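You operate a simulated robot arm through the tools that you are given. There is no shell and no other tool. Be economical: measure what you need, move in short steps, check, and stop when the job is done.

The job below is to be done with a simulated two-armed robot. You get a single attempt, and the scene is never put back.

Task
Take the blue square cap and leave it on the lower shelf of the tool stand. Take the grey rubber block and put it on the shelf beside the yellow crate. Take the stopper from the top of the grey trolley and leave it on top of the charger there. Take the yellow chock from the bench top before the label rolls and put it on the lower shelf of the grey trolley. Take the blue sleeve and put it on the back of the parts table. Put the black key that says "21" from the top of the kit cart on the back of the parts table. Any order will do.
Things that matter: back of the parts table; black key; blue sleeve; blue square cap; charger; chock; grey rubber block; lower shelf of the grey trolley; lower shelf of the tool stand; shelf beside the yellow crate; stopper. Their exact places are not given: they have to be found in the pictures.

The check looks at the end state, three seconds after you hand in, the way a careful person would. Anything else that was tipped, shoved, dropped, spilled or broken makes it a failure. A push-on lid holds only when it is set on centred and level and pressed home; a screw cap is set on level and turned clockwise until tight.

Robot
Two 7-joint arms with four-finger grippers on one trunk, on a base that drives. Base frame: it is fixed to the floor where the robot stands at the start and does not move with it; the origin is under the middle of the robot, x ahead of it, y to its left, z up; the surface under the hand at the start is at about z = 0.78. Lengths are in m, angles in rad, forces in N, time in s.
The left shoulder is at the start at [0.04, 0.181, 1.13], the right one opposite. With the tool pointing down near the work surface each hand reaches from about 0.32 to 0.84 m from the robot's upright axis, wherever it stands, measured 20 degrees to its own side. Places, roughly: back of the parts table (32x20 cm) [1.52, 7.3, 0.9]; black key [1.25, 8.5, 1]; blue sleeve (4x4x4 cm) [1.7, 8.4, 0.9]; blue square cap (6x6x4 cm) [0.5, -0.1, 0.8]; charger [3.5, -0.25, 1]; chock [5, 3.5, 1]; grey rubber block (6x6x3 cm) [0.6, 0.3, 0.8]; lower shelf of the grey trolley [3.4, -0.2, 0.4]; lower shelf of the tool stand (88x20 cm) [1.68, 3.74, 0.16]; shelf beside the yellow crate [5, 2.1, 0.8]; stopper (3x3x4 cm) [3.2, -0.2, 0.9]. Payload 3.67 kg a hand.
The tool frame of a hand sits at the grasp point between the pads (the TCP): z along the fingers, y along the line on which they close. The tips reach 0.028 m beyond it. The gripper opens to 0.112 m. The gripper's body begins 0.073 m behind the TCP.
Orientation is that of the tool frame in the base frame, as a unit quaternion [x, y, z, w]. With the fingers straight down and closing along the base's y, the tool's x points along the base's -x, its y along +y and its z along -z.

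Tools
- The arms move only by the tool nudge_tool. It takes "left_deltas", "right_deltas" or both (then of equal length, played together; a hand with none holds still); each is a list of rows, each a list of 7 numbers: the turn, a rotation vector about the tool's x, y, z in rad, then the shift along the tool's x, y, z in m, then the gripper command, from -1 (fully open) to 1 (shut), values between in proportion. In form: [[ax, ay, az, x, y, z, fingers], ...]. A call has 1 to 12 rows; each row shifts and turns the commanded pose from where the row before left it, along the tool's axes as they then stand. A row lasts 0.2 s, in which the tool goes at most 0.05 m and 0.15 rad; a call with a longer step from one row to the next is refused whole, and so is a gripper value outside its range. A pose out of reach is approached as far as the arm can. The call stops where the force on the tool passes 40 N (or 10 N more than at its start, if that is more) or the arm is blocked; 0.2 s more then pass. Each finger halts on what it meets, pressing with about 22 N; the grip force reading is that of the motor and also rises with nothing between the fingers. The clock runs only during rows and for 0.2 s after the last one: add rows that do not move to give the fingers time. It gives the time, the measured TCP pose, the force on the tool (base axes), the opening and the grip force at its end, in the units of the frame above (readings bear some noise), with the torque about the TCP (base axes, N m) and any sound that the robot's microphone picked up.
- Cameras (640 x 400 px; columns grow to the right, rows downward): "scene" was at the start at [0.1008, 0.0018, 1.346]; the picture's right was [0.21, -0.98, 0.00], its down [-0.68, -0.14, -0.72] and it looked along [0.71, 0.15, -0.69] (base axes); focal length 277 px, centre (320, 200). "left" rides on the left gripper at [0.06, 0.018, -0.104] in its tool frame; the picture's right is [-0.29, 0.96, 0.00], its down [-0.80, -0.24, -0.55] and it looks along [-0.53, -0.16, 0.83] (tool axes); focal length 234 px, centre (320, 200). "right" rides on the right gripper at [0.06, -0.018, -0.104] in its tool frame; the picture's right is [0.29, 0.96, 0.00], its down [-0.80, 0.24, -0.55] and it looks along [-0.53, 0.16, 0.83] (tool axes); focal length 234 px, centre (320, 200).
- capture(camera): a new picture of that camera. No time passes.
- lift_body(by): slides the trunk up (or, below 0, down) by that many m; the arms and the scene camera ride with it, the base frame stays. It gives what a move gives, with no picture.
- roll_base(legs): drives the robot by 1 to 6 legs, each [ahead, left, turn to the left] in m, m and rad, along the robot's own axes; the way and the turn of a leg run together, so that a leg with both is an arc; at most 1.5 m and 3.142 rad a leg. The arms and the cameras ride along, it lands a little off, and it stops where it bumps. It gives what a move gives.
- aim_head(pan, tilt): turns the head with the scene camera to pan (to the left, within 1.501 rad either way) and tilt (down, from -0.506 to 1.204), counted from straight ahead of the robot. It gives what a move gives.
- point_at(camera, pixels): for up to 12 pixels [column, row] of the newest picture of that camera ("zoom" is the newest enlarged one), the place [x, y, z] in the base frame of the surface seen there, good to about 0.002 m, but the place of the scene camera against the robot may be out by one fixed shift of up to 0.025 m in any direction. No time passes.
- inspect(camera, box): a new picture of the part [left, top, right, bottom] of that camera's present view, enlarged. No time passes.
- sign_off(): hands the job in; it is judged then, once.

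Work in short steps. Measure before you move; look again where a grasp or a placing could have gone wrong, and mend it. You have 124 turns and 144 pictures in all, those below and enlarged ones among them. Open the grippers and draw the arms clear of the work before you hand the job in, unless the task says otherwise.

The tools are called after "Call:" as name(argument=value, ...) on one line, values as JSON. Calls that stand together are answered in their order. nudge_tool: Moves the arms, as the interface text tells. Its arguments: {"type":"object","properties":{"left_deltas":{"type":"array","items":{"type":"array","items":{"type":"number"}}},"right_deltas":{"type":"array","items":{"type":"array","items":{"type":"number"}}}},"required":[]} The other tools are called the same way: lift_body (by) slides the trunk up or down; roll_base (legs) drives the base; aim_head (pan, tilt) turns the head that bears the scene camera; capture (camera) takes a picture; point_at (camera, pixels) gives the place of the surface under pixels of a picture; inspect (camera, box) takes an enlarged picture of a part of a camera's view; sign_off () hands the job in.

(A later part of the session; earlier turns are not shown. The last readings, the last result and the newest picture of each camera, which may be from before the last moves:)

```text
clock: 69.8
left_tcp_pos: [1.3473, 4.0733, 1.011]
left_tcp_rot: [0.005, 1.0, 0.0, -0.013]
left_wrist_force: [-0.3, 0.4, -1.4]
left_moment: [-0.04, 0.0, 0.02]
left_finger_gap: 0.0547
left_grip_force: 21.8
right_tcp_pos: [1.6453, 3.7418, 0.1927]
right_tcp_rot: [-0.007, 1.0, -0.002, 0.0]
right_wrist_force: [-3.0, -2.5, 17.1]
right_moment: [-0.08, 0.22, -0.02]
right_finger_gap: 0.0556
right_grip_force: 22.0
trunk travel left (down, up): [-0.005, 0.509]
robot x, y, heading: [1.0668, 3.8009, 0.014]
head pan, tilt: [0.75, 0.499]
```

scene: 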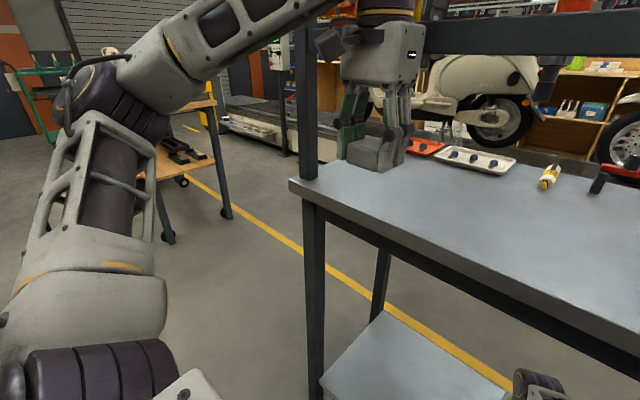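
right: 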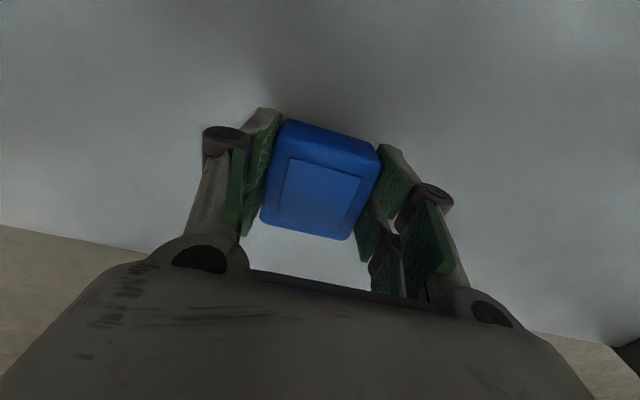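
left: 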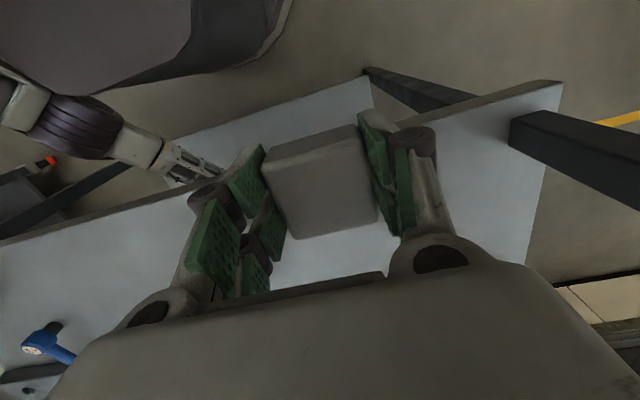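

The cap is on the shelf (17 N upward). I open and rise straight 0.1 m, then retract.

Call:
nudge_tool(right_deltas=[[0, 0, 0, 0, 0, 0, -0.4], [0, 0, 0, 0, 0, 0, -0.4], [0, 0, 0, 0, 0, -0.02, -0.4], [0, 0, 0, 0, 0, -0.03, -0.4], [0, 0, 0, 0, 0, -0.03, -0.4], [0, 0, 0, 0.03, 0, -0.03, -0.4], [0, 0, 0, 0.03, 0, 0, -0.4], [0, 0, 0, 0.03, 0, 0, -0.4]])

Call:
capture(camera="right")

```text
clock: 71.5
left_tcp_pos: [1.3472, 4.0746, 1.0121]
left_tcp_rot: [0.005, 1.0, 0.001, -0.013]
left_wrist_force: [0.4, 0.5, -1.0]
left_moment: [0.0, -0.02, 0.0]
left_finger_gap: 0.0547
left_grip_force: 22.1
right_tcp_pos: [1.5555, 3.7434, 0.2991]
right_tcp_rot: [-0.007, 1.0, 0.0, -0.001]
right_wrist_force: [0.4, -0.5, -0.1]
right_moment: [0.0, -0.01, 0.0]
right_finger_gap: 0.0787
right_grip_force: 0.1
trunk travel left (down, up): [-0.005, 0.509]
robot x, y, heading: [1.0656, 3.8004, 0.013]
head pan, tilt: [0.75, 0.499]
```

```text
120 pictures are left
```

right: 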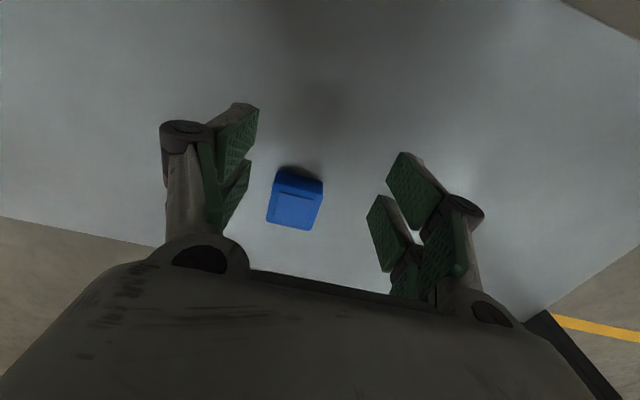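

The cap stands flat on the shelf. I back out 0.38 m, raise the trunk and the right hand.

Call:
roll_base(legs=[[-0.38, 0, 0]])

Call:
nudge_tool(right_deltas=[[0, 0, 0, 0, 0, -0.045, -0.4], [0, 0, 0, 0, 0, -0.045, -0.4], [0, 0, 0, 0, 0, -0.045, -0.4], [0, 0, 0, 0, 0, -0.045, -0.4], [0, 0, 0, 0, 0, -0.045, -0.4], [0, 0, 0, 0, 0, -0.045, -0.4], [0, 0, 0, 0, 0, -0.045, -0.4], [0, 0, 0, 0, 0, -0.045, -0.4], [0, 0, 0, 0, 0, -0.045, -0.4], [0, 0, 0, 0, 0, -0.045, -0.4], [0, 0, 0, 0.03, 0, -0.04, -0.4], [0, 0, 0, 0.03, 0, -0.04, -0.4]])

Call:
lift_body(by=0.245)

Call:
aim_head(pan=0.0, tilt=0.6)

Call:
capture(camera="scene")

```text
clock: 74.0
left_tcp_pos: [0.9733, 4.069, 1.0113]
left_tcp_rot: [0.003, 1.0, 0.001, -0.012]
left_wrist_force: [-0.6, -0.1, -1.0]
left_moment: [0.02, -0.01, 0.01]
left_finger_gap: 0.0548
left_grip_force: 21.9
right_tcp_pos: [1.1825, 3.7386, 0.2977]
right_tcp_rot: [-0.009, 1.0, -0.001, -0.001]
right_wrist_force: [0.0, 0.2, 0.1]
right_moment: [-0.01, 0.04, 0.0]
right_finger_gap: 0.0784
right_grip_force: 0.0
trunk travel left (down, up): [-0.005, 0.509]
robot x, y, heading: [0.6926, 3.8005, 0.018]
head pan, tilt: [0.75, 0.499]
```

```text
clock: 76.6
left_tcp_pos: [0.9726, 4.0689, 1.0109]
left_tcp_rot: [0.003, 1.0, 0.001, -0.012]
left_wrist_force: [-0.7, -1.0, -0.8]
left_moment: [0.01, -0.03, 0.01]
left_finger_gap: 0.0546
left_grip_force: 22.0
right_tcp_pos: [1.1231, 3.7398, 0.8264]
right_tcp_rot: [-0.009, 1.0, -0.001, 0.0]
right_wrist_force: [-0.5, -0.9, -0.3]
right_moment: [-0.03, -0.02, -0.02]
right_finger_gap: 0.0787
right_grip_force: 0.1
trunk travel left (down, up): [-0.005, 0.509]
robot x, y, heading: [0.6934, 3.798, 0.016]
head pan, tilt: [0.75, 0.499]
```

```text
clock: 79.1
left_tcp_pos: [0.974, 4.0682, 1.2551]
left_tcp_rot: [0.003, 1.0, 0.002, -0.013]
left_wrist_force: [-0.9, 0.8, -1.6]
left_moment: [0.0, 0.01, 0.02]
left_finger_gap: 0.0548
left_grip_force: 22.3
right_tcp_pos: [1.1244, 3.7392, 1.0697]
right_tcp_rot: [-0.009, 1.0, -0.001, -0.001]
right_wrist_force: [-0.4, -0.4, -0.4]
right_moment: [0.03, 0.02, 0.02]
right_finger_gap: 0.0785
right_grip_force: 0.0
trunk travel left (down, up): [-0.25, 0.264]
robot x, y, heading: [0.6886, 3.7971, 0.02]
head pan, tilt: [0.75, 0.499]
```

```text
clock: 80.2
left_tcp_pos: [0.9735, 4.0697, 1.256]
left_tcp_rot: [0.004, 1.0, 0.001, -0.013]
left_wrist_force: [0.4, 0.0, -1.0]
left_moment: [0.03, -0.04, -0.02]
left_finger_gap: 0.055
left_grip_force: 21.8
right_tcp_pos: [1.1239, 3.7397, 1.0699]
right_tcp_rot: [-0.009, 1.0, -0.001, -0.001]
right_wrist_force: [0.2, -1.1, -0.2]
right_moment: [-0.01, -0.02, -0.01]
right_finger_gap: 0.0784
right_grip_force: 0.0
trunk travel left (down, up): [-0.25, 0.264]
robot x, y, heading: [0.6929, 3.799, 0.017]
head pan, tilt: [0.0, 0.6]
```

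```text
119 pictures are left
```

scene: 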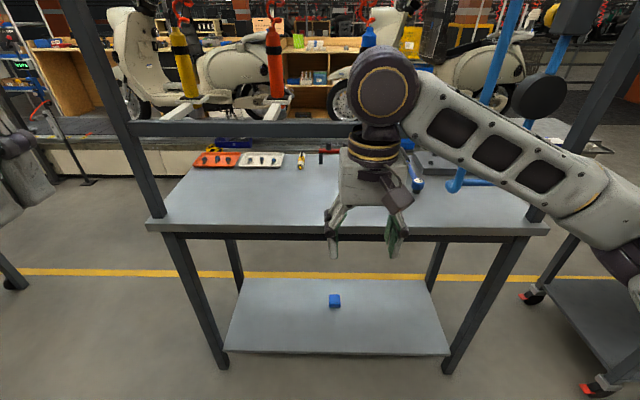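

The cap is in place and the stand's items look undisturbed. I turn left to face along the aisle (+y) and look at what lies ahead.

Call:
roll_base(legs=[[0, 0, 1.555], [0, -0.12, 0]])

Call:
aim_head(pan=-0.15, tilt=0.35)

Call:
capture(camera="scene")

```text
clock: 85.7
left_tcp_pos: [0.5433, 4.0833, 1.2554]
left_tcp_rot: [-0.701, 0.713, -0.009, -0.01]
left_wrist_force: [0.6, -0.4, -0.8]
left_moment: [-0.02, -0.02, 0.01]
left_finger_gap: 0.0546
left_grip_force: 22.2
right_tcp_pos: [0.875, 4.2303, 1.0701]
right_tcp_rot: [0.71, -0.705, 0.001, 0.0]
right_wrist_force: [0.0, 0.1, 0.4]
right_moment: [-0.02, 0.03, 0.01]
right_finger_gap: 0.0784
right_grip_force: 0.1
trunk travel left (down, up): [-0.25, 0.264]
robot x, y, heading: [0.812, 3.7989, 1.575]
head pan, tilt: [0.0, 0.6]
```

```text
clock: 86.4
left_tcp_pos: [0.5429, 4.0814, 1.2549]
left_tcp_rot: [-0.7, 0.714, -0.01, -0.01]
left_wrist_force: [0.3, -0.3, -2.4]
left_moment: [-0.02, 0.0, -0.02]
left_finger_gap: 0.0546
left_grip_force: 22.0
right_tcp_pos: [0.875, 4.2287, 1.0702]
right_tcp_rot: [0.709, -0.705, 0.001, 0.001]
right_wrist_force: [0.6, -0.1, -0.8]
right_moment: [0.01, 0.0, 0.02]
right_finger_gap: 0.0782
right_grip_force: 0.1
trunk travel left (down, up): [-0.25, 0.264]
robot x, y, heading: [0.8108, 3.7984, 1.574]
head pan, tilt: [-0.15, 0.351]
```

```text
118 pictures are left
```

scene: 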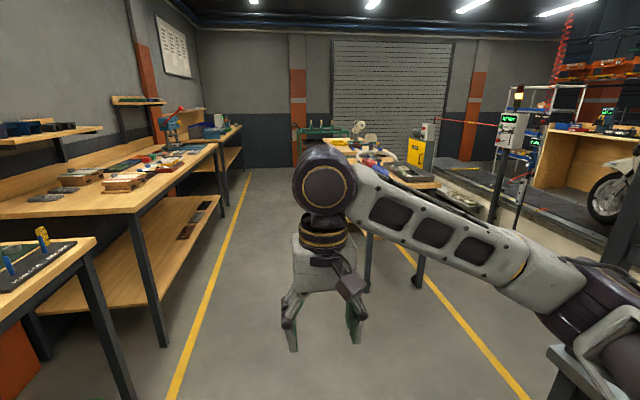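

Aisle is clear ahead. I measure the parts table and the green cart behind it.

Call:
inspect(camera="scene", box=[270, 90, 530, 250])

Call:
point_at(camera="scene", pixels=[[400, 150], [355, 145], [320, 135], [410, 185], [420, 280], [370, 280], [425, 155], [455, 200], [430, 130], [310, 150], [300, 125]])

```text
2.46 times, centred on (400, 170) of scene
```

zoom: 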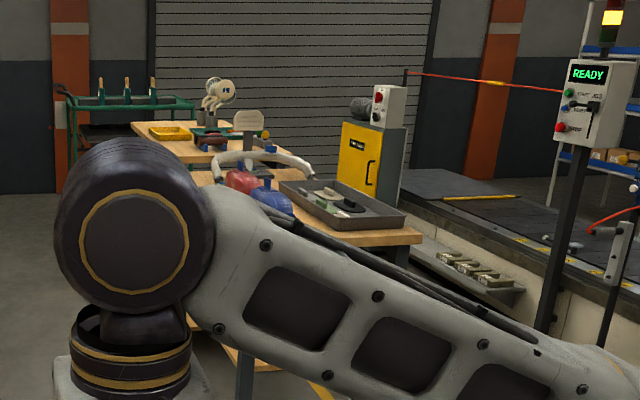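

```text
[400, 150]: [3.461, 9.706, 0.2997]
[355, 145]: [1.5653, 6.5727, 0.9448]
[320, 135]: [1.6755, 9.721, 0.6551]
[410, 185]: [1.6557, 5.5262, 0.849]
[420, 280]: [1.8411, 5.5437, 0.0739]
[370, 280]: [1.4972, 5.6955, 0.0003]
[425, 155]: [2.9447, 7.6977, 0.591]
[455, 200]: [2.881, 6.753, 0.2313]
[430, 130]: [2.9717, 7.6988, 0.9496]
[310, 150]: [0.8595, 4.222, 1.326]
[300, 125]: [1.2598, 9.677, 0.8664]
```

I drive ahead 2.6 m along the clear aisle and look to the right-front.

Call:
roll_base(legs=[[1.3, 0, 0], [1.3, 0, 0]])

Call:
aim_head(pan=-0.6, tilt=0.5)

Call:
capture(camera="scene")

```text
clock: 99.6
left_tcp_pos: [0.413, 6.674, 1.2563]
left_tcp_rot: [0.731, -0.682, 0.008, 0.01]
left_wrist_force: [0.1, -0.7, -1.2]
left_moment: [-0.02, -0.02, 0.0]
left_finger_gap: 0.0549
left_grip_force: 22.4
right_tcp_pos: [0.732, 6.8482, 1.0709]
right_tcp_rot: [0.739, -0.674, 0.002, 0.0]
right_wrist_force: [1.3, -0.2, 0.3]
right_moment: [0.01, -0.01, 0.01]
right_finger_gap: 0.0785
right_grip_force: 0.0
trunk travel left (down, up): [-0.25, 0.264]
robot x, y, heading: [0.7036, 6.4121, 1.66]
head pan, tilt: [-0.15, 0.351]
```

```text
clock: 100.5
left_tcp_pos: [0.4133, 6.6731, 1.2555]
left_tcp_rot: [0.731, -0.682, 0.009, 0.01]
left_wrist_force: [0.1, 0.1, -0.6]
left_moment: [-0.04, 0.01, -0.02]
left_finger_gap: 0.0546
left_grip_force: 22.2
right_tcp_pos: [0.7312, 6.8478, 1.0702]
right_tcp_rot: [0.739, -0.674, 0.001, 0.0]
right_wrist_force: [-0.6, 0.4, -0.9]
right_moment: [0.03, 0.02, -0.02]
right_finger_gap: 0.0783
right_grip_force: 0.0
trunk travel left (down, up): [-0.25, 0.264]
robot x, y, heading: [0.7032, 6.4157, 1.66]
head pan, tilt: [-0.6, 0.499]
```

```text
116 pictures are left
```

scene: 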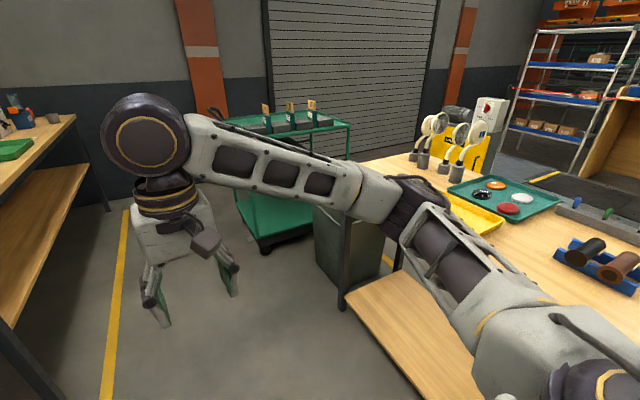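

The green cart with tagged pieces is the kit cart; the wooden table at right is the parts table. I enlarge both and measure.

Call:
inspect(camera="scene", box=[210, 85, 370, 185])

Call:
point_at(camera="scene", pixels=[[265, 125], [290, 120], [312, 118], [340, 130], [225, 122], [240, 130], [380, 168], [350, 300], [490, 205], [580, 250], [430, 150], [500, 240]])

Call:
inspect(camera="scene", box=[360, 90, 640, 265])

```text
4.00 times, centred on (290, 135) of scene
```

zoom: 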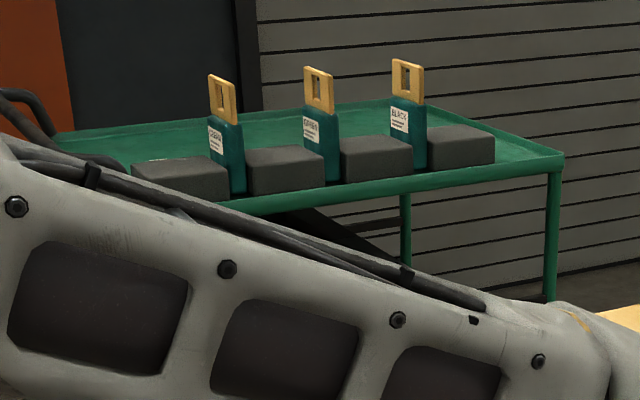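

```text
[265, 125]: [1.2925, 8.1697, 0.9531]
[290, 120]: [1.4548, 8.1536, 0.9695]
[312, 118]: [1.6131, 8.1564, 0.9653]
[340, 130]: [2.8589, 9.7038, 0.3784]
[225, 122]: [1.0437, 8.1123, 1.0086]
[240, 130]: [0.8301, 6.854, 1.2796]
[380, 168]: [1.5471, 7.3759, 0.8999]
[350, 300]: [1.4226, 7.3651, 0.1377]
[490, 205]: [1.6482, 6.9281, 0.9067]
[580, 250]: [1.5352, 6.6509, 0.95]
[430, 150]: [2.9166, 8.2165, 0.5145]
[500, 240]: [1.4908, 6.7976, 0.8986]
```

```text
2.29 times, centred on (500, 178) of scene
```

zoom: 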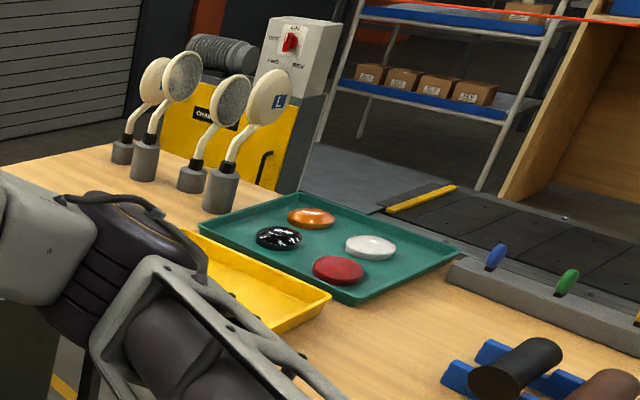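

The kit cart front is at y≈8.1, the table's far-left corner near (1.43,7.4). I straighten, go to about (0.9, 7.4) and look again.

Call:
roll_base(legs=[[0, 0, -0.09], [0.95, -0.15, 0]])

Call:
aim_head(pan=-0.5, tilt=0.5)

Call:
capture(camera="scene")

```text
clock: 106.1
left_tcp_pos: [0.5806, 7.6529, 1.2563]
left_tcp_rot: [-0.702, 0.712, -0.008, -0.009]
left_wrist_force: [-0.9, -0.2, -0.9]
left_moment: [0.01, 0.01, -0.02]
left_finger_gap: 0.0545
left_grip_force: 22.0
right_tcp_pos: [0.9108, 7.799, 1.0715]
right_tcp_rot: [0.71, -0.704, 0.0, 0.0]
right_wrist_force: [0.6, 0.4, -0.6]
right_moment: [0.01, -0.01, 0.04]
right_finger_gap: 0.0782
right_grip_force: 0.2
trunk travel left (down, up): [-0.25, 0.264]
robot x, y, heading: [0.8469, 7.3688, 1.58]
head pan, tilt: [-0.6, 0.499]
```

```text
clock: 106.8
left_tcp_pos: [0.5805, 7.6524, 1.2553]
left_tcp_rot: [-0.703, 0.711, -0.01, -0.01]
left_wrist_force: [0.6, 0.3, -1.3]
left_moment: [0.0, 0.01, 0.03]
left_finger_gap: 0.0547
left_grip_force: 21.8
right_tcp_pos: [0.9117, 7.7993, 1.071]
right_tcp_rot: [0.711, -0.703, 0.001, 0.0]
right_wrist_force: [0.4, 0.4, 0.1]
right_moment: [0.0, 0.02, 0.01]
right_finger_gap: 0.0785
right_grip_force: 0.1
trunk travel left (down, up): [-0.25, 0.264]
robot x, y, heading: [0.8505, 7.3718, 1.582]
head pan, tilt: [-0.499, 0.499]
```

```text
113 pictures are left
```

scene: 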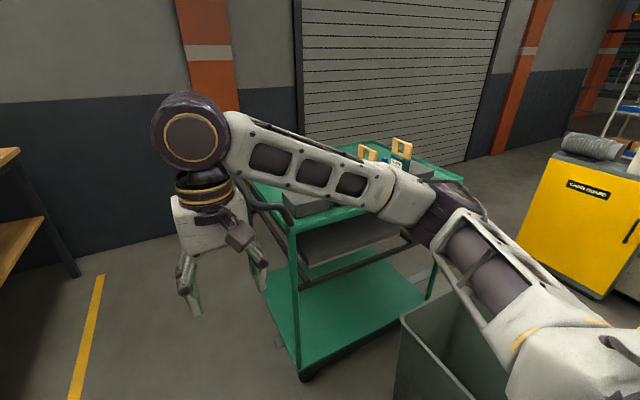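

My arm hides the cart top, and a bin stands between the table and the cart. I turn right by 0.5 rad so the cart comes between the arms, and raise the trunk for a better view.

Call:
roll_base(legs=[[0, 0, -0.5]])

Call:
lift_body(by=0.2)

Call:
aim_head(pan=0.05, tilt=0.65)

Call:
capture(camera="scene")

```text
clock: 108.7
left_tcp_pos: [0.7435, 7.7439, 1.2562]
left_tcp_rot: [-0.511, 0.86, -0.005, -0.012]
left_wrist_force: [-0.2, 0.1, 0.1]
left_moment: [-0.04, 0.01, 0.02]
left_finger_gap: 0.0544
left_grip_force: 21.9
right_tcp_pos: [1.1051, 7.7222, 1.0704]
right_tcp_rot: [-0.522, 0.853, -0.001, 0.0]
right_wrist_force: [-0.6, -1.2, -0.5]
right_moment: [0.0, 0.0, -0.02]
right_finger_gap: 0.0785
right_grip_force: 0.0
trunk travel left (down, up): [-0.25, 0.264]
robot x, y, heading: [0.8485, 7.3675, 1.097]
head pan, tilt: [-0.499, 0.499]
```

```text
clock: 110.9
left_tcp_pos: [0.7432, 7.7446, 1.4552]
left_tcp_rot: [-0.512, 0.859, -0.006, -0.011]
left_wrist_force: [0.0, 0.9, -1.4]
left_moment: [0.0, 0.01, -0.01]
left_finger_gap: 0.0547
left_grip_force: 21.7
right_tcp_pos: [1.1053, 7.722, 1.2702]
right_tcp_rot: [-0.522, 0.853, -0.002, 0.0]
right_wrist_force: [-0.4, -0.2, 0.1]
right_moment: [0.01, 0.0, 0.02]
right_finger_gap: 0.0783
right_grip_force: 0.0
trunk travel left (down, up): [-0.45, 0.064]
robot x, y, heading: [0.8499, 7.3652, 1.094]
head pan, tilt: [-0.499, 0.499]
```

```text
clock: 111.8
left_tcp_pos: [0.7434, 7.7444, 1.4556]
left_tcp_rot: [-0.511, 0.859, -0.006, -0.011]
left_wrist_force: [-0.3, 1.2, -1.1]
left_moment: [0.04, 0.01, 0.03]
left_finger_gap: 0.0549
left_grip_force: 21.5
right_tcp_pos: [1.1043, 7.7215, 1.2713]
right_tcp_rot: [-0.522, 0.853, -0.002, -0.001]
right_wrist_force: [-0.3, -0.7, -0.1]
right_moment: [-0.02, 0.03, -0.02]
right_finger_gap: 0.0784
right_grip_force: 0.1
trunk travel left (down, up): [-0.45, 0.064]
robot x, y, heading: [0.8516, 7.3744, 1.099]
head pan, tilt: [0.051, 0.649]
```

```text
112 pictures are left
```

scene: 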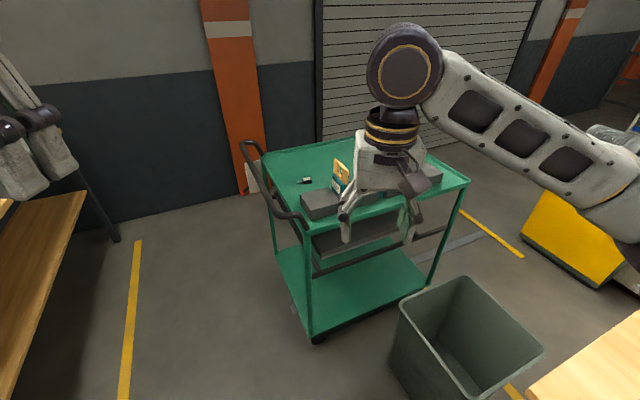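

A small dark item lies at (305,181) on the cart — likely the key. I enlarge and measure it with the cart corners.

Call:
inspect(camera="scene", box=[250, 130, 410, 230])

Call:
point_at(camera="scene", pixels=[[305, 181], [268, 155], [302, 215], [320, 195], [340, 178], [468, 183], [435, 170], [300, 240], [250, 160], [465, 290], [410, 300], [330, 155]])

Call:
capture(camera="right")

```text
4.00 times, centred on (330, 180) of scene
```

zoom: 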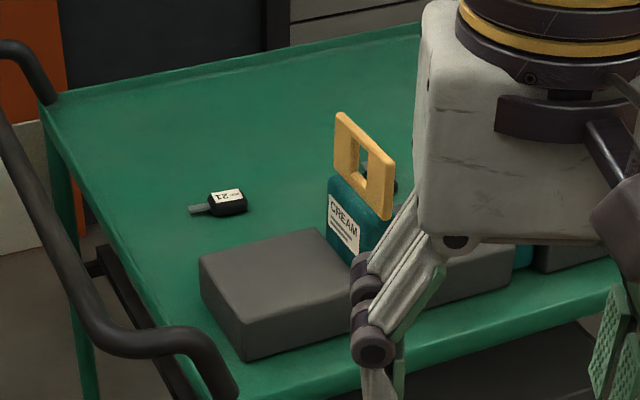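

```text
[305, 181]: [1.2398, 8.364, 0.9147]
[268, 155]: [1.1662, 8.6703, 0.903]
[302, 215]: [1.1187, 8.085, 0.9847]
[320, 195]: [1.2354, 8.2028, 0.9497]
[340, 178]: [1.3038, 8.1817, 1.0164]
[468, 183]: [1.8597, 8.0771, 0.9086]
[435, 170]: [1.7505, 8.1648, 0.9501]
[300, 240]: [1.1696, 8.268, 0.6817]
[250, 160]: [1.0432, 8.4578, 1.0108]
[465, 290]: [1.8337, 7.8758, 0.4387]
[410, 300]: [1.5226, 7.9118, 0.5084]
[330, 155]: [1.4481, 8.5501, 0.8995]
```

```text
110 pictures are left
```

right: 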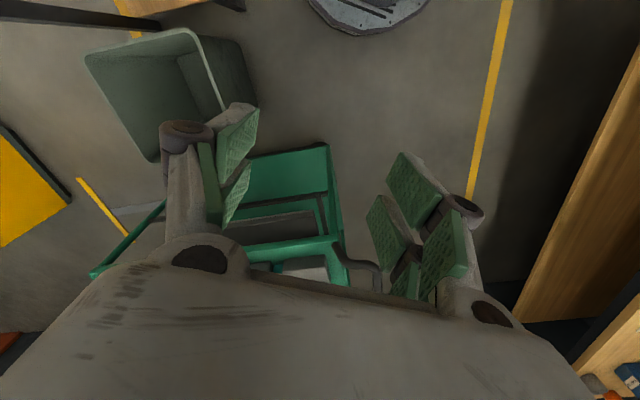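

The key "21" lies at ≈(1.24, 8.36), tray surface z≈0.90. I turn back to face +y and move to about (1.05, 7.62), in front of the cart.

Call:
roll_base(legs=[[0, 0, 0.47], [0.13, -0.2, 0], [0.12, 0, 0]])

Call:
nudge_tool(right_deltas=[[0, 0, 0, -0.04, 0.01, 0, -0.6], [0, 0, 0, -0.04, 0.01, 0, -0.6], [0, 0, 0, -0.04, 0.01, 0, -0.6], [0, 0, 0, -0.04, 0.01, 0, -0.6], [0, 0, 0, -0.03, 0.01, 0, -0.6]])

Call:
capture(camera="right")

Call:
capture(camera="scene")

```text
clock: 115.9
left_tcp_pos: [0.7881, 7.9041, 1.4553]
left_tcp_rot: [-0.698, 0.716, -0.008, -0.01]
left_wrist_force: [0.1, -0.6, -0.6]
left_moment: [-0.01, 0.02, 0.0]
left_finger_gap: 0.0546
left_grip_force: 21.9
right_tcp_pos: [1.1206, 8.049, 1.271]
right_tcp_rot: [-0.707, 0.707, -0.001, 0.0]
right_wrist_force: [0.2, -0.5, -0.5]
right_moment: [0.02, 0.02, 0.0]
right_finger_gap: 0.0782
right_grip_force: 0.1
trunk travel left (down, up): [-0.45, 0.064]
robot x, y, heading: [1.0533, 7.6221, 1.571]
head pan, tilt: [0.051, 0.649]
```

```text
clock: 117.1
left_tcp_pos: [0.7855, 7.905, 1.4556]
left_tcp_rot: [-0.697, 0.717, -0.01, -0.009]
left_wrist_force: [-0.3, -1.1, -2.2]
left_moment: [-0.05, -0.03, 0.01]
left_finger_gap: 0.0549
left_grip_force: 21.7
right_tcp_pos: [1.0715, 8.2394, 1.2697]
right_tcp_rot: [-0.707, 0.707, -0.001, 0.0]
right_wrist_force: [-0.2, 0.6, -0.8]
right_moment: [0.04, -0.02, -0.01]
right_finger_gap: 0.0894
right_grip_force: 0.0
trunk travel left (down, up): [-0.45, 0.064]
robot x, y, heading: [1.0486, 7.6258, 1.568]
head pan, tilt: [0.051, 0.649]
```

```text
109 pictures are left
```

right: 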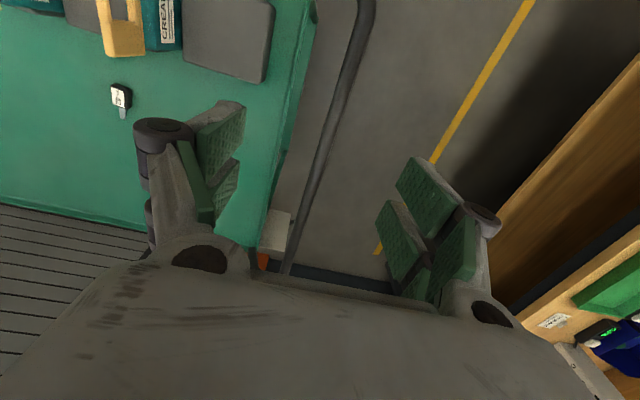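

```text
108 pictures are left
```

scene: 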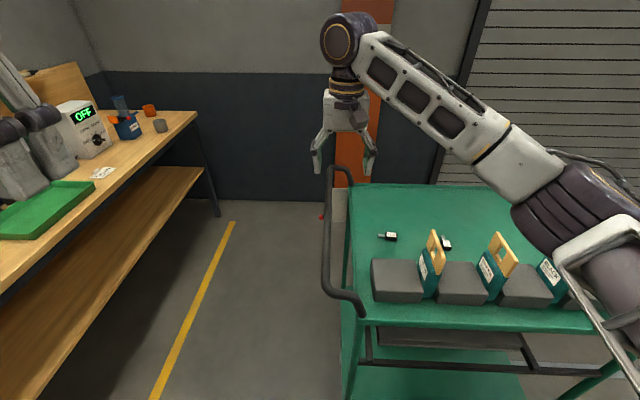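

Two small keys appear on the tray ((388,237) and (447,243) in scene). I enlarge to read their labels and look for the sleeve.

Call:
inspect(camera="scene", box=[350, 180, 530, 292])

Call:
inspect(camera="right", box=[0, 0, 200, 125])

Call:
point_at(camera="right", pixels=[[120, 95], [112, 85], [130, 85], [122, 108], [123, 115], [60, 140]])

Call:
point_at(camera="scene", pixels=[[391, 237], [379, 236], [447, 243], [437, 255], [500, 245], [400, 210]])

```text
3.56 times, centred on (440, 236) of scene
```

zoom: 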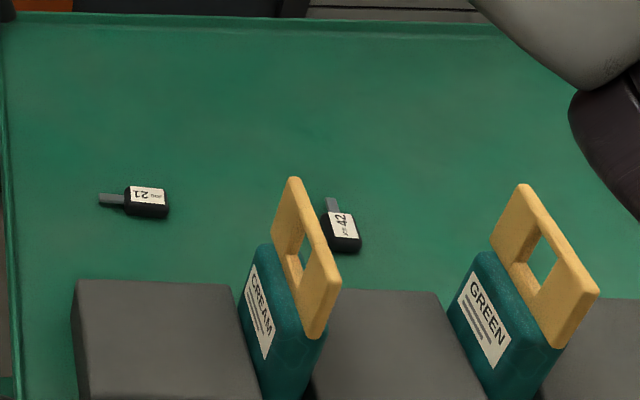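

```text
3.20 times, centred on (100, 62) of right
```

zoom: 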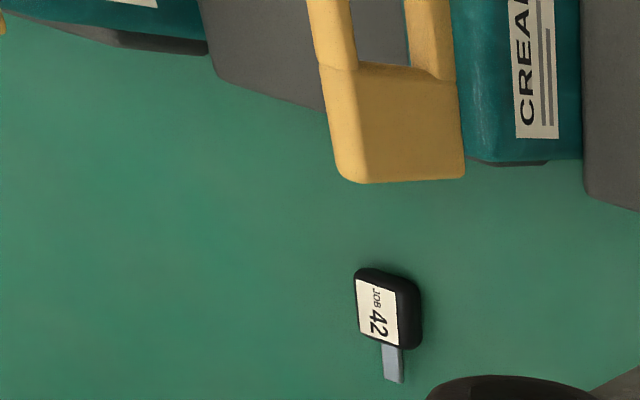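

```text
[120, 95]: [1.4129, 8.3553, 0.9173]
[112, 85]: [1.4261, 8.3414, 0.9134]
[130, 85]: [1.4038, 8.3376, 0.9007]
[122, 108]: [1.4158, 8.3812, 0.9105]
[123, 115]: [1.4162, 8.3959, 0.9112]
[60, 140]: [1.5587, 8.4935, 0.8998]
```

```text
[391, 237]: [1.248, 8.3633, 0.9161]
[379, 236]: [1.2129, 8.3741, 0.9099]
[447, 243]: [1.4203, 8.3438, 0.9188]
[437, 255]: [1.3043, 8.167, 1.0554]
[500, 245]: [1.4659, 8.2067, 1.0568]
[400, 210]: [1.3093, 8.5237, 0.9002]
```

Key "21" is the left one; the other reads 42. I bring the right hand over "21" at (1.25, 8.36), then turn the wrist so the fingers close along base y across its head.

Call:
nudge_tool(right_deltas=[[0, 0, 0, -0.025, -0.035, 0, -0.4], [0, 0, 0, -0.025, -0.035, 0, -0.4], [0, 0, 0, -0.025, -0.035, 0, -0.4], [0, 0, 0, -0.025, -0.035, 0, -0.4], [0, 0, 0, -0.024, -0.035, 0, -0.4]])

Call:
nudge_tool(right_deltas=[[0, 0, 0.15, 0, 0, 0.01, -0.4], [0, 0, 0.15, 0, 0, 0.01, -0.4], [0, 0, 0.15, 0, 0, 0.01, -0.4], [0, 0, 0.15, 0, 0, 0.01, -0.4], [0, 0, 0.15, 0, 0, 0.01, -0.4], [0, 0, 0.15, 0, 0, 0.01, -0.4], [0, 0, 0.15, 0, 0, 0.01, -0.4], [0, 0, 0.15, 0, 0, 0.01, -0.4], [0, 0, 0.15, 0, 0, 0.01, -0.4], [0, 0, 0.15, 0, 0, 0.01, -0.4], [0, 0, 0.07, 0, 0, 0.01, -0.4], [0, 0, 0, 0, 0, 0, -0.4]])

Call:
capture(camera="right")

```text
clock: 118.3
left_tcp_pos: [0.787, 7.9075, 1.4552]
left_tcp_rot: [-0.697, 0.717, -0.008, -0.011]
left_wrist_force: [0.6, 0.9, -1.5]
left_moment: [-0.02, -0.01, 0.01]
left_finger_gap: 0.0547
left_grip_force: 22.1
right_tcp_pos: [1.2435, 8.3618, 1.2687]
right_tcp_rot: [-0.707, 0.708, 0.0, 0.0]
right_wrist_force: [0.7, 0.8, -0.4]
right_moment: [0.02, -0.04, -0.04]
right_finger_gap: 0.0785
right_grip_force: 0.1
trunk travel left (down, up): [-0.45, 0.064]
robot x, y, heading: [1.0531, 7.621, 1.565]
head pan, tilt: [0.051, 0.649]
```

```text
clock: 120.9
left_tcp_pos: [0.7871, 7.9064, 1.4554]
left_tcp_rot: [-0.697, 0.717, -0.008, -0.01]
left_wrist_force: [0.3, -0.7, -0.6]
left_moment: [0.0, -0.02, 0.03]
left_finger_gap: 0.0548
left_grip_force: 22.4
right_tcp_pos: [1.2447, 8.3615, 1.1612]
right_tcp_rot: [0.001, 1.0, -0.002, 0.001]
right_wrist_force: [-0.3, -0.5, -0.4]
right_moment: [-0.01, 0.01, 0.0]
right_finger_gap: 0.0783
right_grip_force: 0.1
trunk travel left (down, up): [-0.45, 0.064]
robot x, y, heading: [1.0508, 7.6186, 1.569]
head pan, tilt: [0.051, 0.649]
```

```text
105 pictures are left
```

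right: 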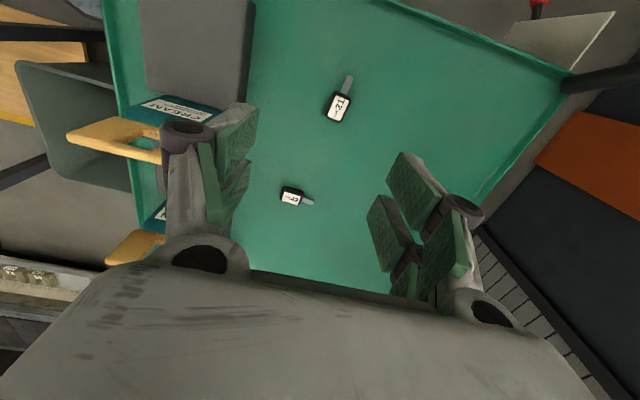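

Key 21 is at right (340,105). I measure its head and nearby clearances, including the CREAM tag.

Call:
point_at(camera="right", pixels=[[340, 107], [332, 98], [349, 97], [346, 121], [329, 117], [348, 80], [240, 80], [215, 110], [130, 130], [560, 80]])

Call:
inspect(camera="right", box=[280, 60, 400, 135])

```text
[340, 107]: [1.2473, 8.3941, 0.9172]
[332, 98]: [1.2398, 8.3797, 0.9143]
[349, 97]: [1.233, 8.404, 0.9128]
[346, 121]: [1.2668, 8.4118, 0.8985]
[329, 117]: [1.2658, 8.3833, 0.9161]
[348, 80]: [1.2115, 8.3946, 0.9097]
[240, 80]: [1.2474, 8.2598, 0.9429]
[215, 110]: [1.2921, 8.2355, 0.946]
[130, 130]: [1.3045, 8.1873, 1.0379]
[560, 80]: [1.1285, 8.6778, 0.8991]
```

```text
5.33 times, centred on (340, 98) of right
```

zoom: 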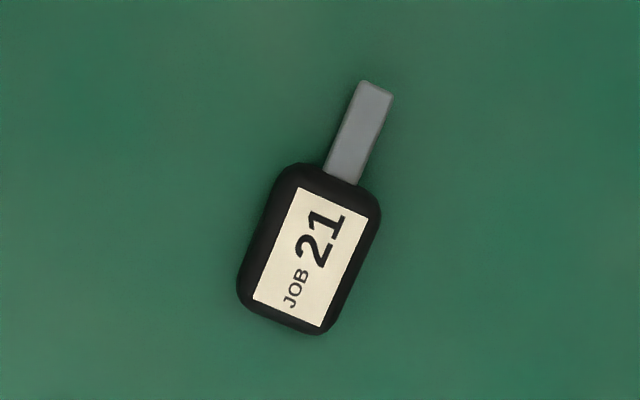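

Key head centre ≈ (1.251, 8.394), top 0.917, tray 0.90. I descend to z≈0.98 with the opening at 6 cm, then check.

Call:
nudge_tool(right_deltas=[[0, 0, 0, -0.002, 0.011, 0.03, -0.1], [0, 0, 0, -0.002, 0.011, 0.03, -0.1], [0, 0, 0, -0.002, 0.0105, 0.03, -0.1], [0, 0, 0, 0, 0, 0.03, -0.1], [0, 0, 0, 0, 0, 0.03, -0.1], [0, 0, 0, 0, 0, 0.03, -0.1], [0, 0, 0, 0, 0, 0, -0.1]])

Call:
capture(camera="right")

```text
clock: 122.5
left_tcp_pos: [0.7879, 7.9063, 1.4564]
left_tcp_rot: [-0.698, 0.716, -0.009, -0.01]
left_wrist_force: [-1.0, 0.2, -2.7]
left_moment: [-0.05, 0.04, -0.01]
left_finger_gap: 0.0546
left_grip_force: 22.0
right_tcp_pos: [1.2492, 8.3953, 0.9828]
right_tcp_rot: [0.001, 1.0, -0.001, 0.001]
right_wrist_force: [-0.5, -0.4, 0.2]
right_moment: [0.0, 0.0, 0.02]
right_finger_gap: 0.0618
right_grip_force: 0.1
trunk travel left (down, up): [-0.45, 0.064]
robot x, y, heading: [1.0494, 7.6189, 1.564]
head pan, tilt: [0.051, 0.649]
```

```text
103 pictures are left
```

right: 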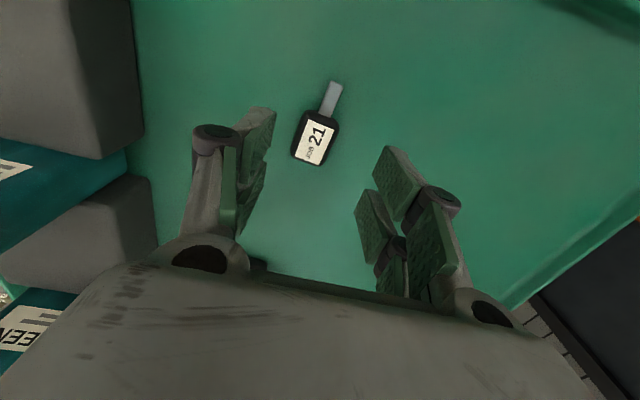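

The key's head sits midway between the pads. I descend to z≈0.932 and close.

Call:
nudge_tool(right_deltas=[[0, 0, 0, 0, 0, 0.02, -0.1], [0, 0, 0, 0, 0, 0.02, -0.1], [0, 0, 0, 0, 0, 0.011, -0.1], [0, 0, 0, 0, 0, 0, 1], [0, 0, 0, 0, 0, 0, 1], [0, 0, 0, 0, 0, 0, 1], [0, 0, 0, 0, 0, 0, 1]])

Call:
capture(camera="right")

```text
clock: 124.1
left_tcp_pos: [0.7871, 7.9058, 1.4555]
left_tcp_rot: [-0.698, 0.716, -0.009, -0.01]
left_wrist_force: [0.5, -0.5, -0.5]
left_moment: [-0.02, -0.03, -0.03]
left_finger_gap: 0.055
left_grip_force: 21.8
right_tcp_pos: [1.2499, 8.387, 0.9312]
right_tcp_rot: [0.001, 1.0, -0.001, 0.001]
right_wrist_force: [-0.1, 0.1, -0.3]
right_moment: [0.01, 0.01, 0.0]
right_finger_gap: 0.0291
right_grip_force: 21.9
right hand out of reach, approached as far as the arm can: row 2, 3
trunk travel left (down, up): [-0.45, 0.064]
robot x, y, heading: [1.0535, 7.619, 1.575]
head pan, tilt: [0.051, 0.649]
```

```text
102 pictures are left
```

right: 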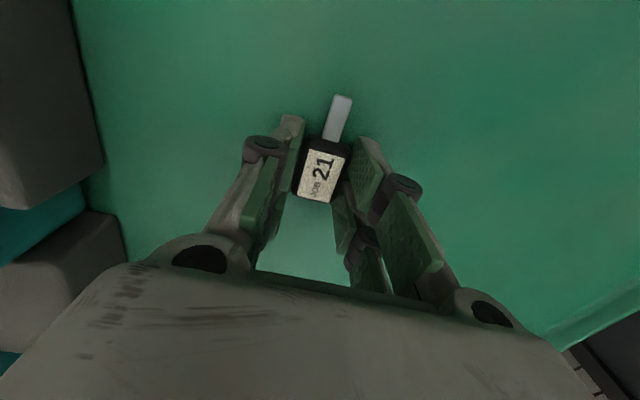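

The key is held (gap 0.029). I lift 0.3 m and draw the hand back toward the robot, then look for the sleeve.

Call:
nudge_tool(right_deltas=[[0, 0, 0, 0, 0, -0.04, 1], [0, 0, 0, 0, 0, -0.045, 1], [0, 0, 0, 0, 0, -0.045, 1], [0, 0, 0, 0, 0, -0.045, 1], [0, 0, 0, 0, 0, -0.045, 1], [0, 0, 0, 0, 0, -0.045, 1], [0, 0, 0, 0, -0.03, -0.035, 1], [0, 0, 0, 0, -0.045, 0, 1], [0, 0, 0, 0, -0.045, 0, 1], [0, 0, 0, 0, -0.045, 0, 1], [0, 0, 0, 0, -0.045, 0, 1], [0, 0, 0, 0, -0.045, 0, 1]])

Call:
nudge_tool(right_deltas=[[0, 0, -0.15, 0, 0, 0, 1], [0, 0, -0.15, 0, 0, 0, 1], [0, 0, -0.15, 0, 0, 0, 1], [0, 0, -0.15, 0, 0, 0, 1], [0, 0, -0.15, 0, 0, 0, 1], [0, 0, -0.15, 0, 0, 0, 1], [0, 0, -0.15, 0, 0, 0, 1], [0, 0, -0.15, 0, 0, 0, 1], [0, 0, -0.15, 0, 0, 0, 1], [0, 0, -0.15, 0, 0, 0, 1], [0, 0, -0.07, 0, 0, 0, 1]])

Call:
aim_head(pan=-0.7, tilt=0.6)

Call:
capture(camera="scene")

```text
clock: 126.7
left_tcp_pos: [0.7877, 7.9055, 1.4554]
left_tcp_rot: [-0.697, 0.717, -0.009, -0.01]
left_wrist_force: [0.1, 0.3, -0.6]
left_moment: [-0.01, 0.02, -0.01]
left_finger_gap: 0.0547
left_grip_force: 22.0
right_tcp_pos: [1.2349, 8.3932, 1.2534]
right_tcp_rot: [0.001, 1.0, -0.002, 0.001]
right_wrist_force: [-0.2, -0.2, -0.5]
right_moment: [-0.02, 0.02, -0.02]
right_finger_gap: 0.0294
right_grip_force: 21.9
right hand out of reach, approached as far as the arm can: row 1, 2, 3, 7, 8, 9, 10, 11, 12
trunk travel left (down, up): [-0.45, 0.064]
robot x, y, heading: [1.0485, 7.6222, 1.568]
head pan, tilt: [0.051, 0.649]
```

```text
clock: 129.1
left_tcp_pos: [0.7863, 7.9058, 1.4557]
left_tcp_rot: [-0.698, 0.716, -0.008, -0.009]
left_wrist_force: [-1.3, -0.6, -0.6]
left_moment: [0.04, 0.02, 0.01]
left_finger_gap: 0.0549
left_grip_force: 22.4
right_tcp_pos: [1.2397, 8.3946, 1.2527]
right_tcp_rot: [0.708, -0.707, 0.001, 0.0]
right_wrist_force: [-0.3, 0.3, 0.1]
right_moment: [0.02, 0.0, 0.0]
right_finger_gap: 0.0294
right_grip_force: 21.6
trunk travel left (down, up): [-0.45, 0.064]
robot x, y, heading: [1.0533, 7.6175, 1.564]
head pan, tilt: [0.051, 0.649]
```

```text
clock: 130.2
left_tcp_pos: [0.7862, 7.9053, 1.4552]
left_tcp_rot: [-0.697, 0.717, -0.008, -0.011]
left_wrist_force: [0.1, -0.6, -0.7]
left_moment: [-0.02, 0.01, -0.03]
left_finger_gap: 0.0548
left_grip_force: 22.5
right_tcp_pos: [1.2409, 8.3942, 1.2517]
right_tcp_rot: [-0.706, 0.708, -0.001, 0.0]
right_wrist_force: [-0.2, -0.7, -1.0]
right_moment: [0.02, -0.01, -0.01]
right_finger_gap: 0.0295
right_grip_force: 21.8
trunk travel left (down, up): [-0.45, 0.064]
robot x, y, heading: [1.0509, 7.6195, 1.562]
head pan, tilt: [-0.7, 0.6]
```

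```text
101 pictures are left
```

scene: 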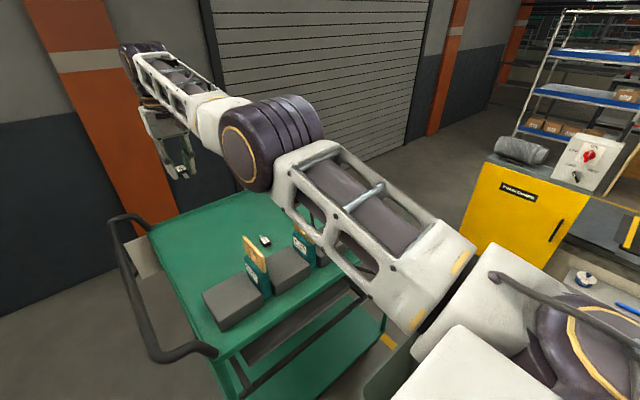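

I retract the right hand, back off to about (0.85, 7.3) and turn to face the parts table (+x).

Call:
nudge_tool(right_deltas=[[0, 0, 0, 0.045, 0, 0, 1], [0, 0, 0, 0.045, 0, 0, 1], [0, 0, 0, 0.045, 0, 0, 1], [0, 0, 0, 0.045, 0, 0, 1], [0, 0, 0, 0.045, 0, 0, 1], [0, 0, 0, 0.045, 0, 0, 1], [0, 0, 0, 0.045, 0, 0, 1]])

Call:
roll_base(legs=[[-0.2, 0.22, 0], [0, 0, -1.56]])

Call:
aim_head(pan=0.1, tilt=0.75)

Call:
capture(camera="scene")

```text
clock: 131.8
left_tcp_pos: [0.7859, 7.9052, 1.4557]
left_tcp_rot: [-0.697, 0.717, -0.009, -0.01]
left_wrist_force: [0.0, -0.3, -0.8]
left_moment: [-0.02, 0.02, 0.0]
left_finger_gap: 0.0546
left_grip_force: 21.9
right_tcp_pos: [1.2242, 8.3846, 1.2841]
right_tcp_rot: [-0.707, 0.707, -0.002, 0.0]
right_wrist_force: [-0.3, -0.6, -0.9]
right_moment: [-0.03, -0.03, 0.0]
right_finger_gap: 0.0291
right_grip_force: 22.0
right hand out of reach, approached as far as the arm can: row 1, 2, 3, 4, 5, 6, 7
trunk travel left (down, up): [-0.45, 0.064]
robot x, y, heading: [1.0528, 7.6164, 1.565]
head pan, tilt: [-0.7, 0.6]
```

```text
clock: 138.1
left_tcp_pos: [1.1153, 7.6794, 1.4566]
left_tcp_rot: [0.017, 1.0, 0.001, -0.013]
left_wrist_force: [-0.6, -0.6, -1.3]
left_moment: [-0.02, 0.03, -0.04]
left_finger_gap: 0.0548
left_grip_force: 22.2
right_tcp_pos: [1.5933, 7.2414, 1.2856]
right_tcp_rot: [0.003, 1.0, -0.001, -0.001]
right_wrist_force: [-0.7, -0.1, -0.1]
right_moment: [0.01, 0.0, -0.01]
right_finger_gap: 0.0291
right_grip_force: 21.5
trunk travel left (down, up): [-0.45, 0.064]
robot x, y, heading: [0.8322, 7.4156, -0.007]
head pan, tilt: [-0.7, 0.6]
```

```text
clock: 139.3
left_tcp_pos: [1.115, 7.6802, 1.4554]
left_tcp_rot: [0.016, 1.0, 0.001, -0.013]
left_wrist_force: [0.0, 0.0, -1.0]
left_moment: [0.0, 0.0, -0.02]
left_finger_gap: 0.0546
left_grip_force: 22.1
right_tcp_pos: [1.5914, 7.2408, 1.284]
right_tcp_rot: [0.004, 1.0, -0.001, -0.002]
right_wrist_force: [-0.2, 0.6, 0.4]
right_moment: [0.02, -0.04, 0.03]
right_finger_gap: 0.0293
right_grip_force: 22.0
trunk travel left (down, up): [-0.45, 0.064]
robot x, y, heading: [0.8259, 7.417, -0.007]
head pan, tilt: [0.099, 0.75]
```

```text
100 pictures are left
```

scene: 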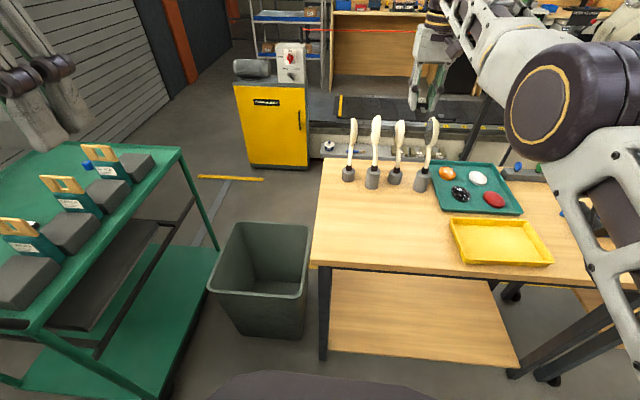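

Strangely the arm could not fold back (reach limits in this elbow posture), but it carried round fine. The free patch on the table is around (370,220). A blue item at (87,165) on the cart is likely the sleeve. I measure these.

Call:
point_at(camera="scene", pixels=[[325, 250], [330, 165], [370, 215], [420, 225], [440, 255], [350, 180], [455, 225], [87, 165], [425, 180], [90, 150], [180, 155], [400, 240]])

Call:
inspect(camera="scene", box=[50, 130, 170, 205])

Call:
capture(camera="right")

```text
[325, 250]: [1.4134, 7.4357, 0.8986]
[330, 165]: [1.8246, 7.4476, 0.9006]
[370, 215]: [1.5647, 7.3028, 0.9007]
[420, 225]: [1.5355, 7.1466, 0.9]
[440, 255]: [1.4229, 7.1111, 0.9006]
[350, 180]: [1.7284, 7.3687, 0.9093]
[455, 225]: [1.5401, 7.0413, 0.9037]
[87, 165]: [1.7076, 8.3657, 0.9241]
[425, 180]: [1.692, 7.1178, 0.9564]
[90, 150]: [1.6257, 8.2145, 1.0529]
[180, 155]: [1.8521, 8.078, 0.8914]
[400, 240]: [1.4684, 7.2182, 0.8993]
```

```text
5.33 times, centred on (110, 168) of scene
```

zoom: 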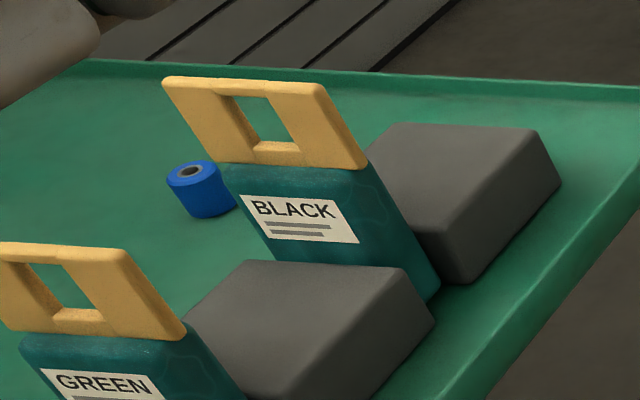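

```text
98 pictures are left
```

right: 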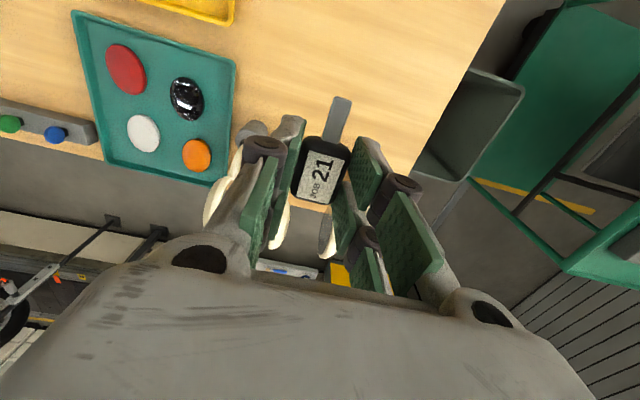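

The patch x 1.42–1.65, y 7.15–7.42 is free. I will shift with the base and lower with the trunk to keep this arm posture; first I check the elbow's place over the table.

Call:
point_at(camera="scene", pixels=[[545, 110], [520, 150], [600, 170], [575, 190], [620, 300], [590, 215], [470, 50], [430, 60], [620, 50], [560, 250]])

```text
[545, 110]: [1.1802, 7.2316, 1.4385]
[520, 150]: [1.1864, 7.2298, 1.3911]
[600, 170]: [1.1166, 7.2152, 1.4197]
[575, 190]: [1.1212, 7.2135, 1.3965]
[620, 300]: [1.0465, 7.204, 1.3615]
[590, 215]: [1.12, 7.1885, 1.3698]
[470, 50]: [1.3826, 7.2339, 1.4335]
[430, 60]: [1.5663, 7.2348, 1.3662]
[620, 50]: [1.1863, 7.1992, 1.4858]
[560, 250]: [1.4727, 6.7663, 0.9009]
```

The elbow is high over x≈1.15, so lowering is safe. I shift the base back 0.09 and left 0.08, then lower the trunk 0.33.

Call:
roll_base(legs=[[-0.09, 0.08, 0]])

Call:
lift_body(by=-0.3)

Call:
capture(camera="right")

Call:
capture(camera="scene")

```text
clock: 140.5
left_tcp_pos: [1.0295, 7.7588, 1.456]
left_tcp_rot: [0.015, 1.0, 0.002, -0.013]
left_wrist_force: [1.1, -0.2, 0.5]
left_moment: [0.05, 0.04, -0.02]
left_finger_gap: 0.0549
left_grip_force: 22.2
right_tcp_pos: [1.5058, 7.3191, 1.2837]
right_tcp_rot: [0.004, 1.0, -0.001, -0.003]
right_wrist_force: [-0.3, -0.1, -0.1]
right_moment: [-0.02, -0.02, 0.01]
right_finger_gap: 0.0294
right_grip_force: 21.7
trunk travel left (down, up): [-0.45, 0.064]
robot x, y, heading: [0.7422, 7.4954, -0.008]
head pan, tilt: [0.099, 0.75]
```

```text
clock: 143.5
left_tcp_pos: [1.0274, 7.76, 1.1552]
left_tcp_rot: [0.016, 1.0, 0.001, -0.013]
left_wrist_force: [-0.1, -0.6, -0.4]
left_moment: [0.03, 0.03, 0.02]
left_finger_gap: 0.0547
left_grip_force: 21.5
right_tcp_pos: [1.5046, 7.3196, 0.9838]
right_tcp_rot: [0.004, 1.0, 0.0, -0.002]
right_wrist_force: [0.6, 0.7, -0.1]
right_moment: [0.02, 0.0, -0.03]
right_finger_gap: 0.0295
right_grip_force: 22.3
trunk travel left (down, up): [-0.15, 0.364]
robot x, y, heading: [0.7389, 7.4947, -0.007]
head pan, tilt: [0.099, 0.75]
```

```text
97 pictures are left
```

right: 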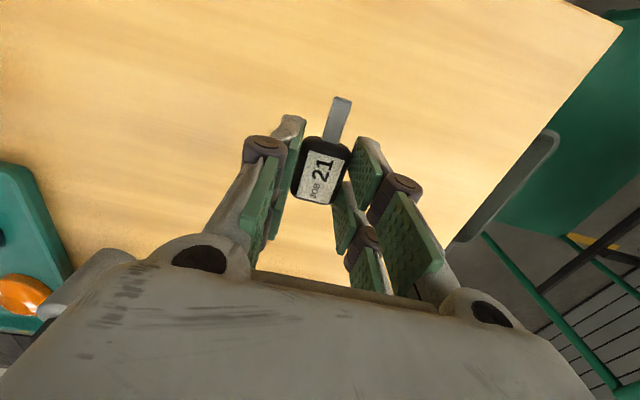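

```text
96 pictures are left
```

scene: 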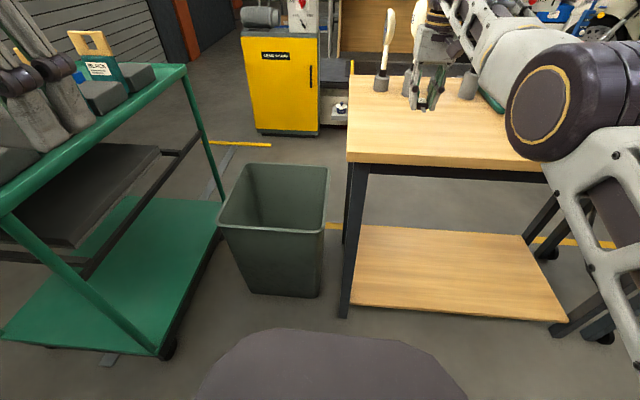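

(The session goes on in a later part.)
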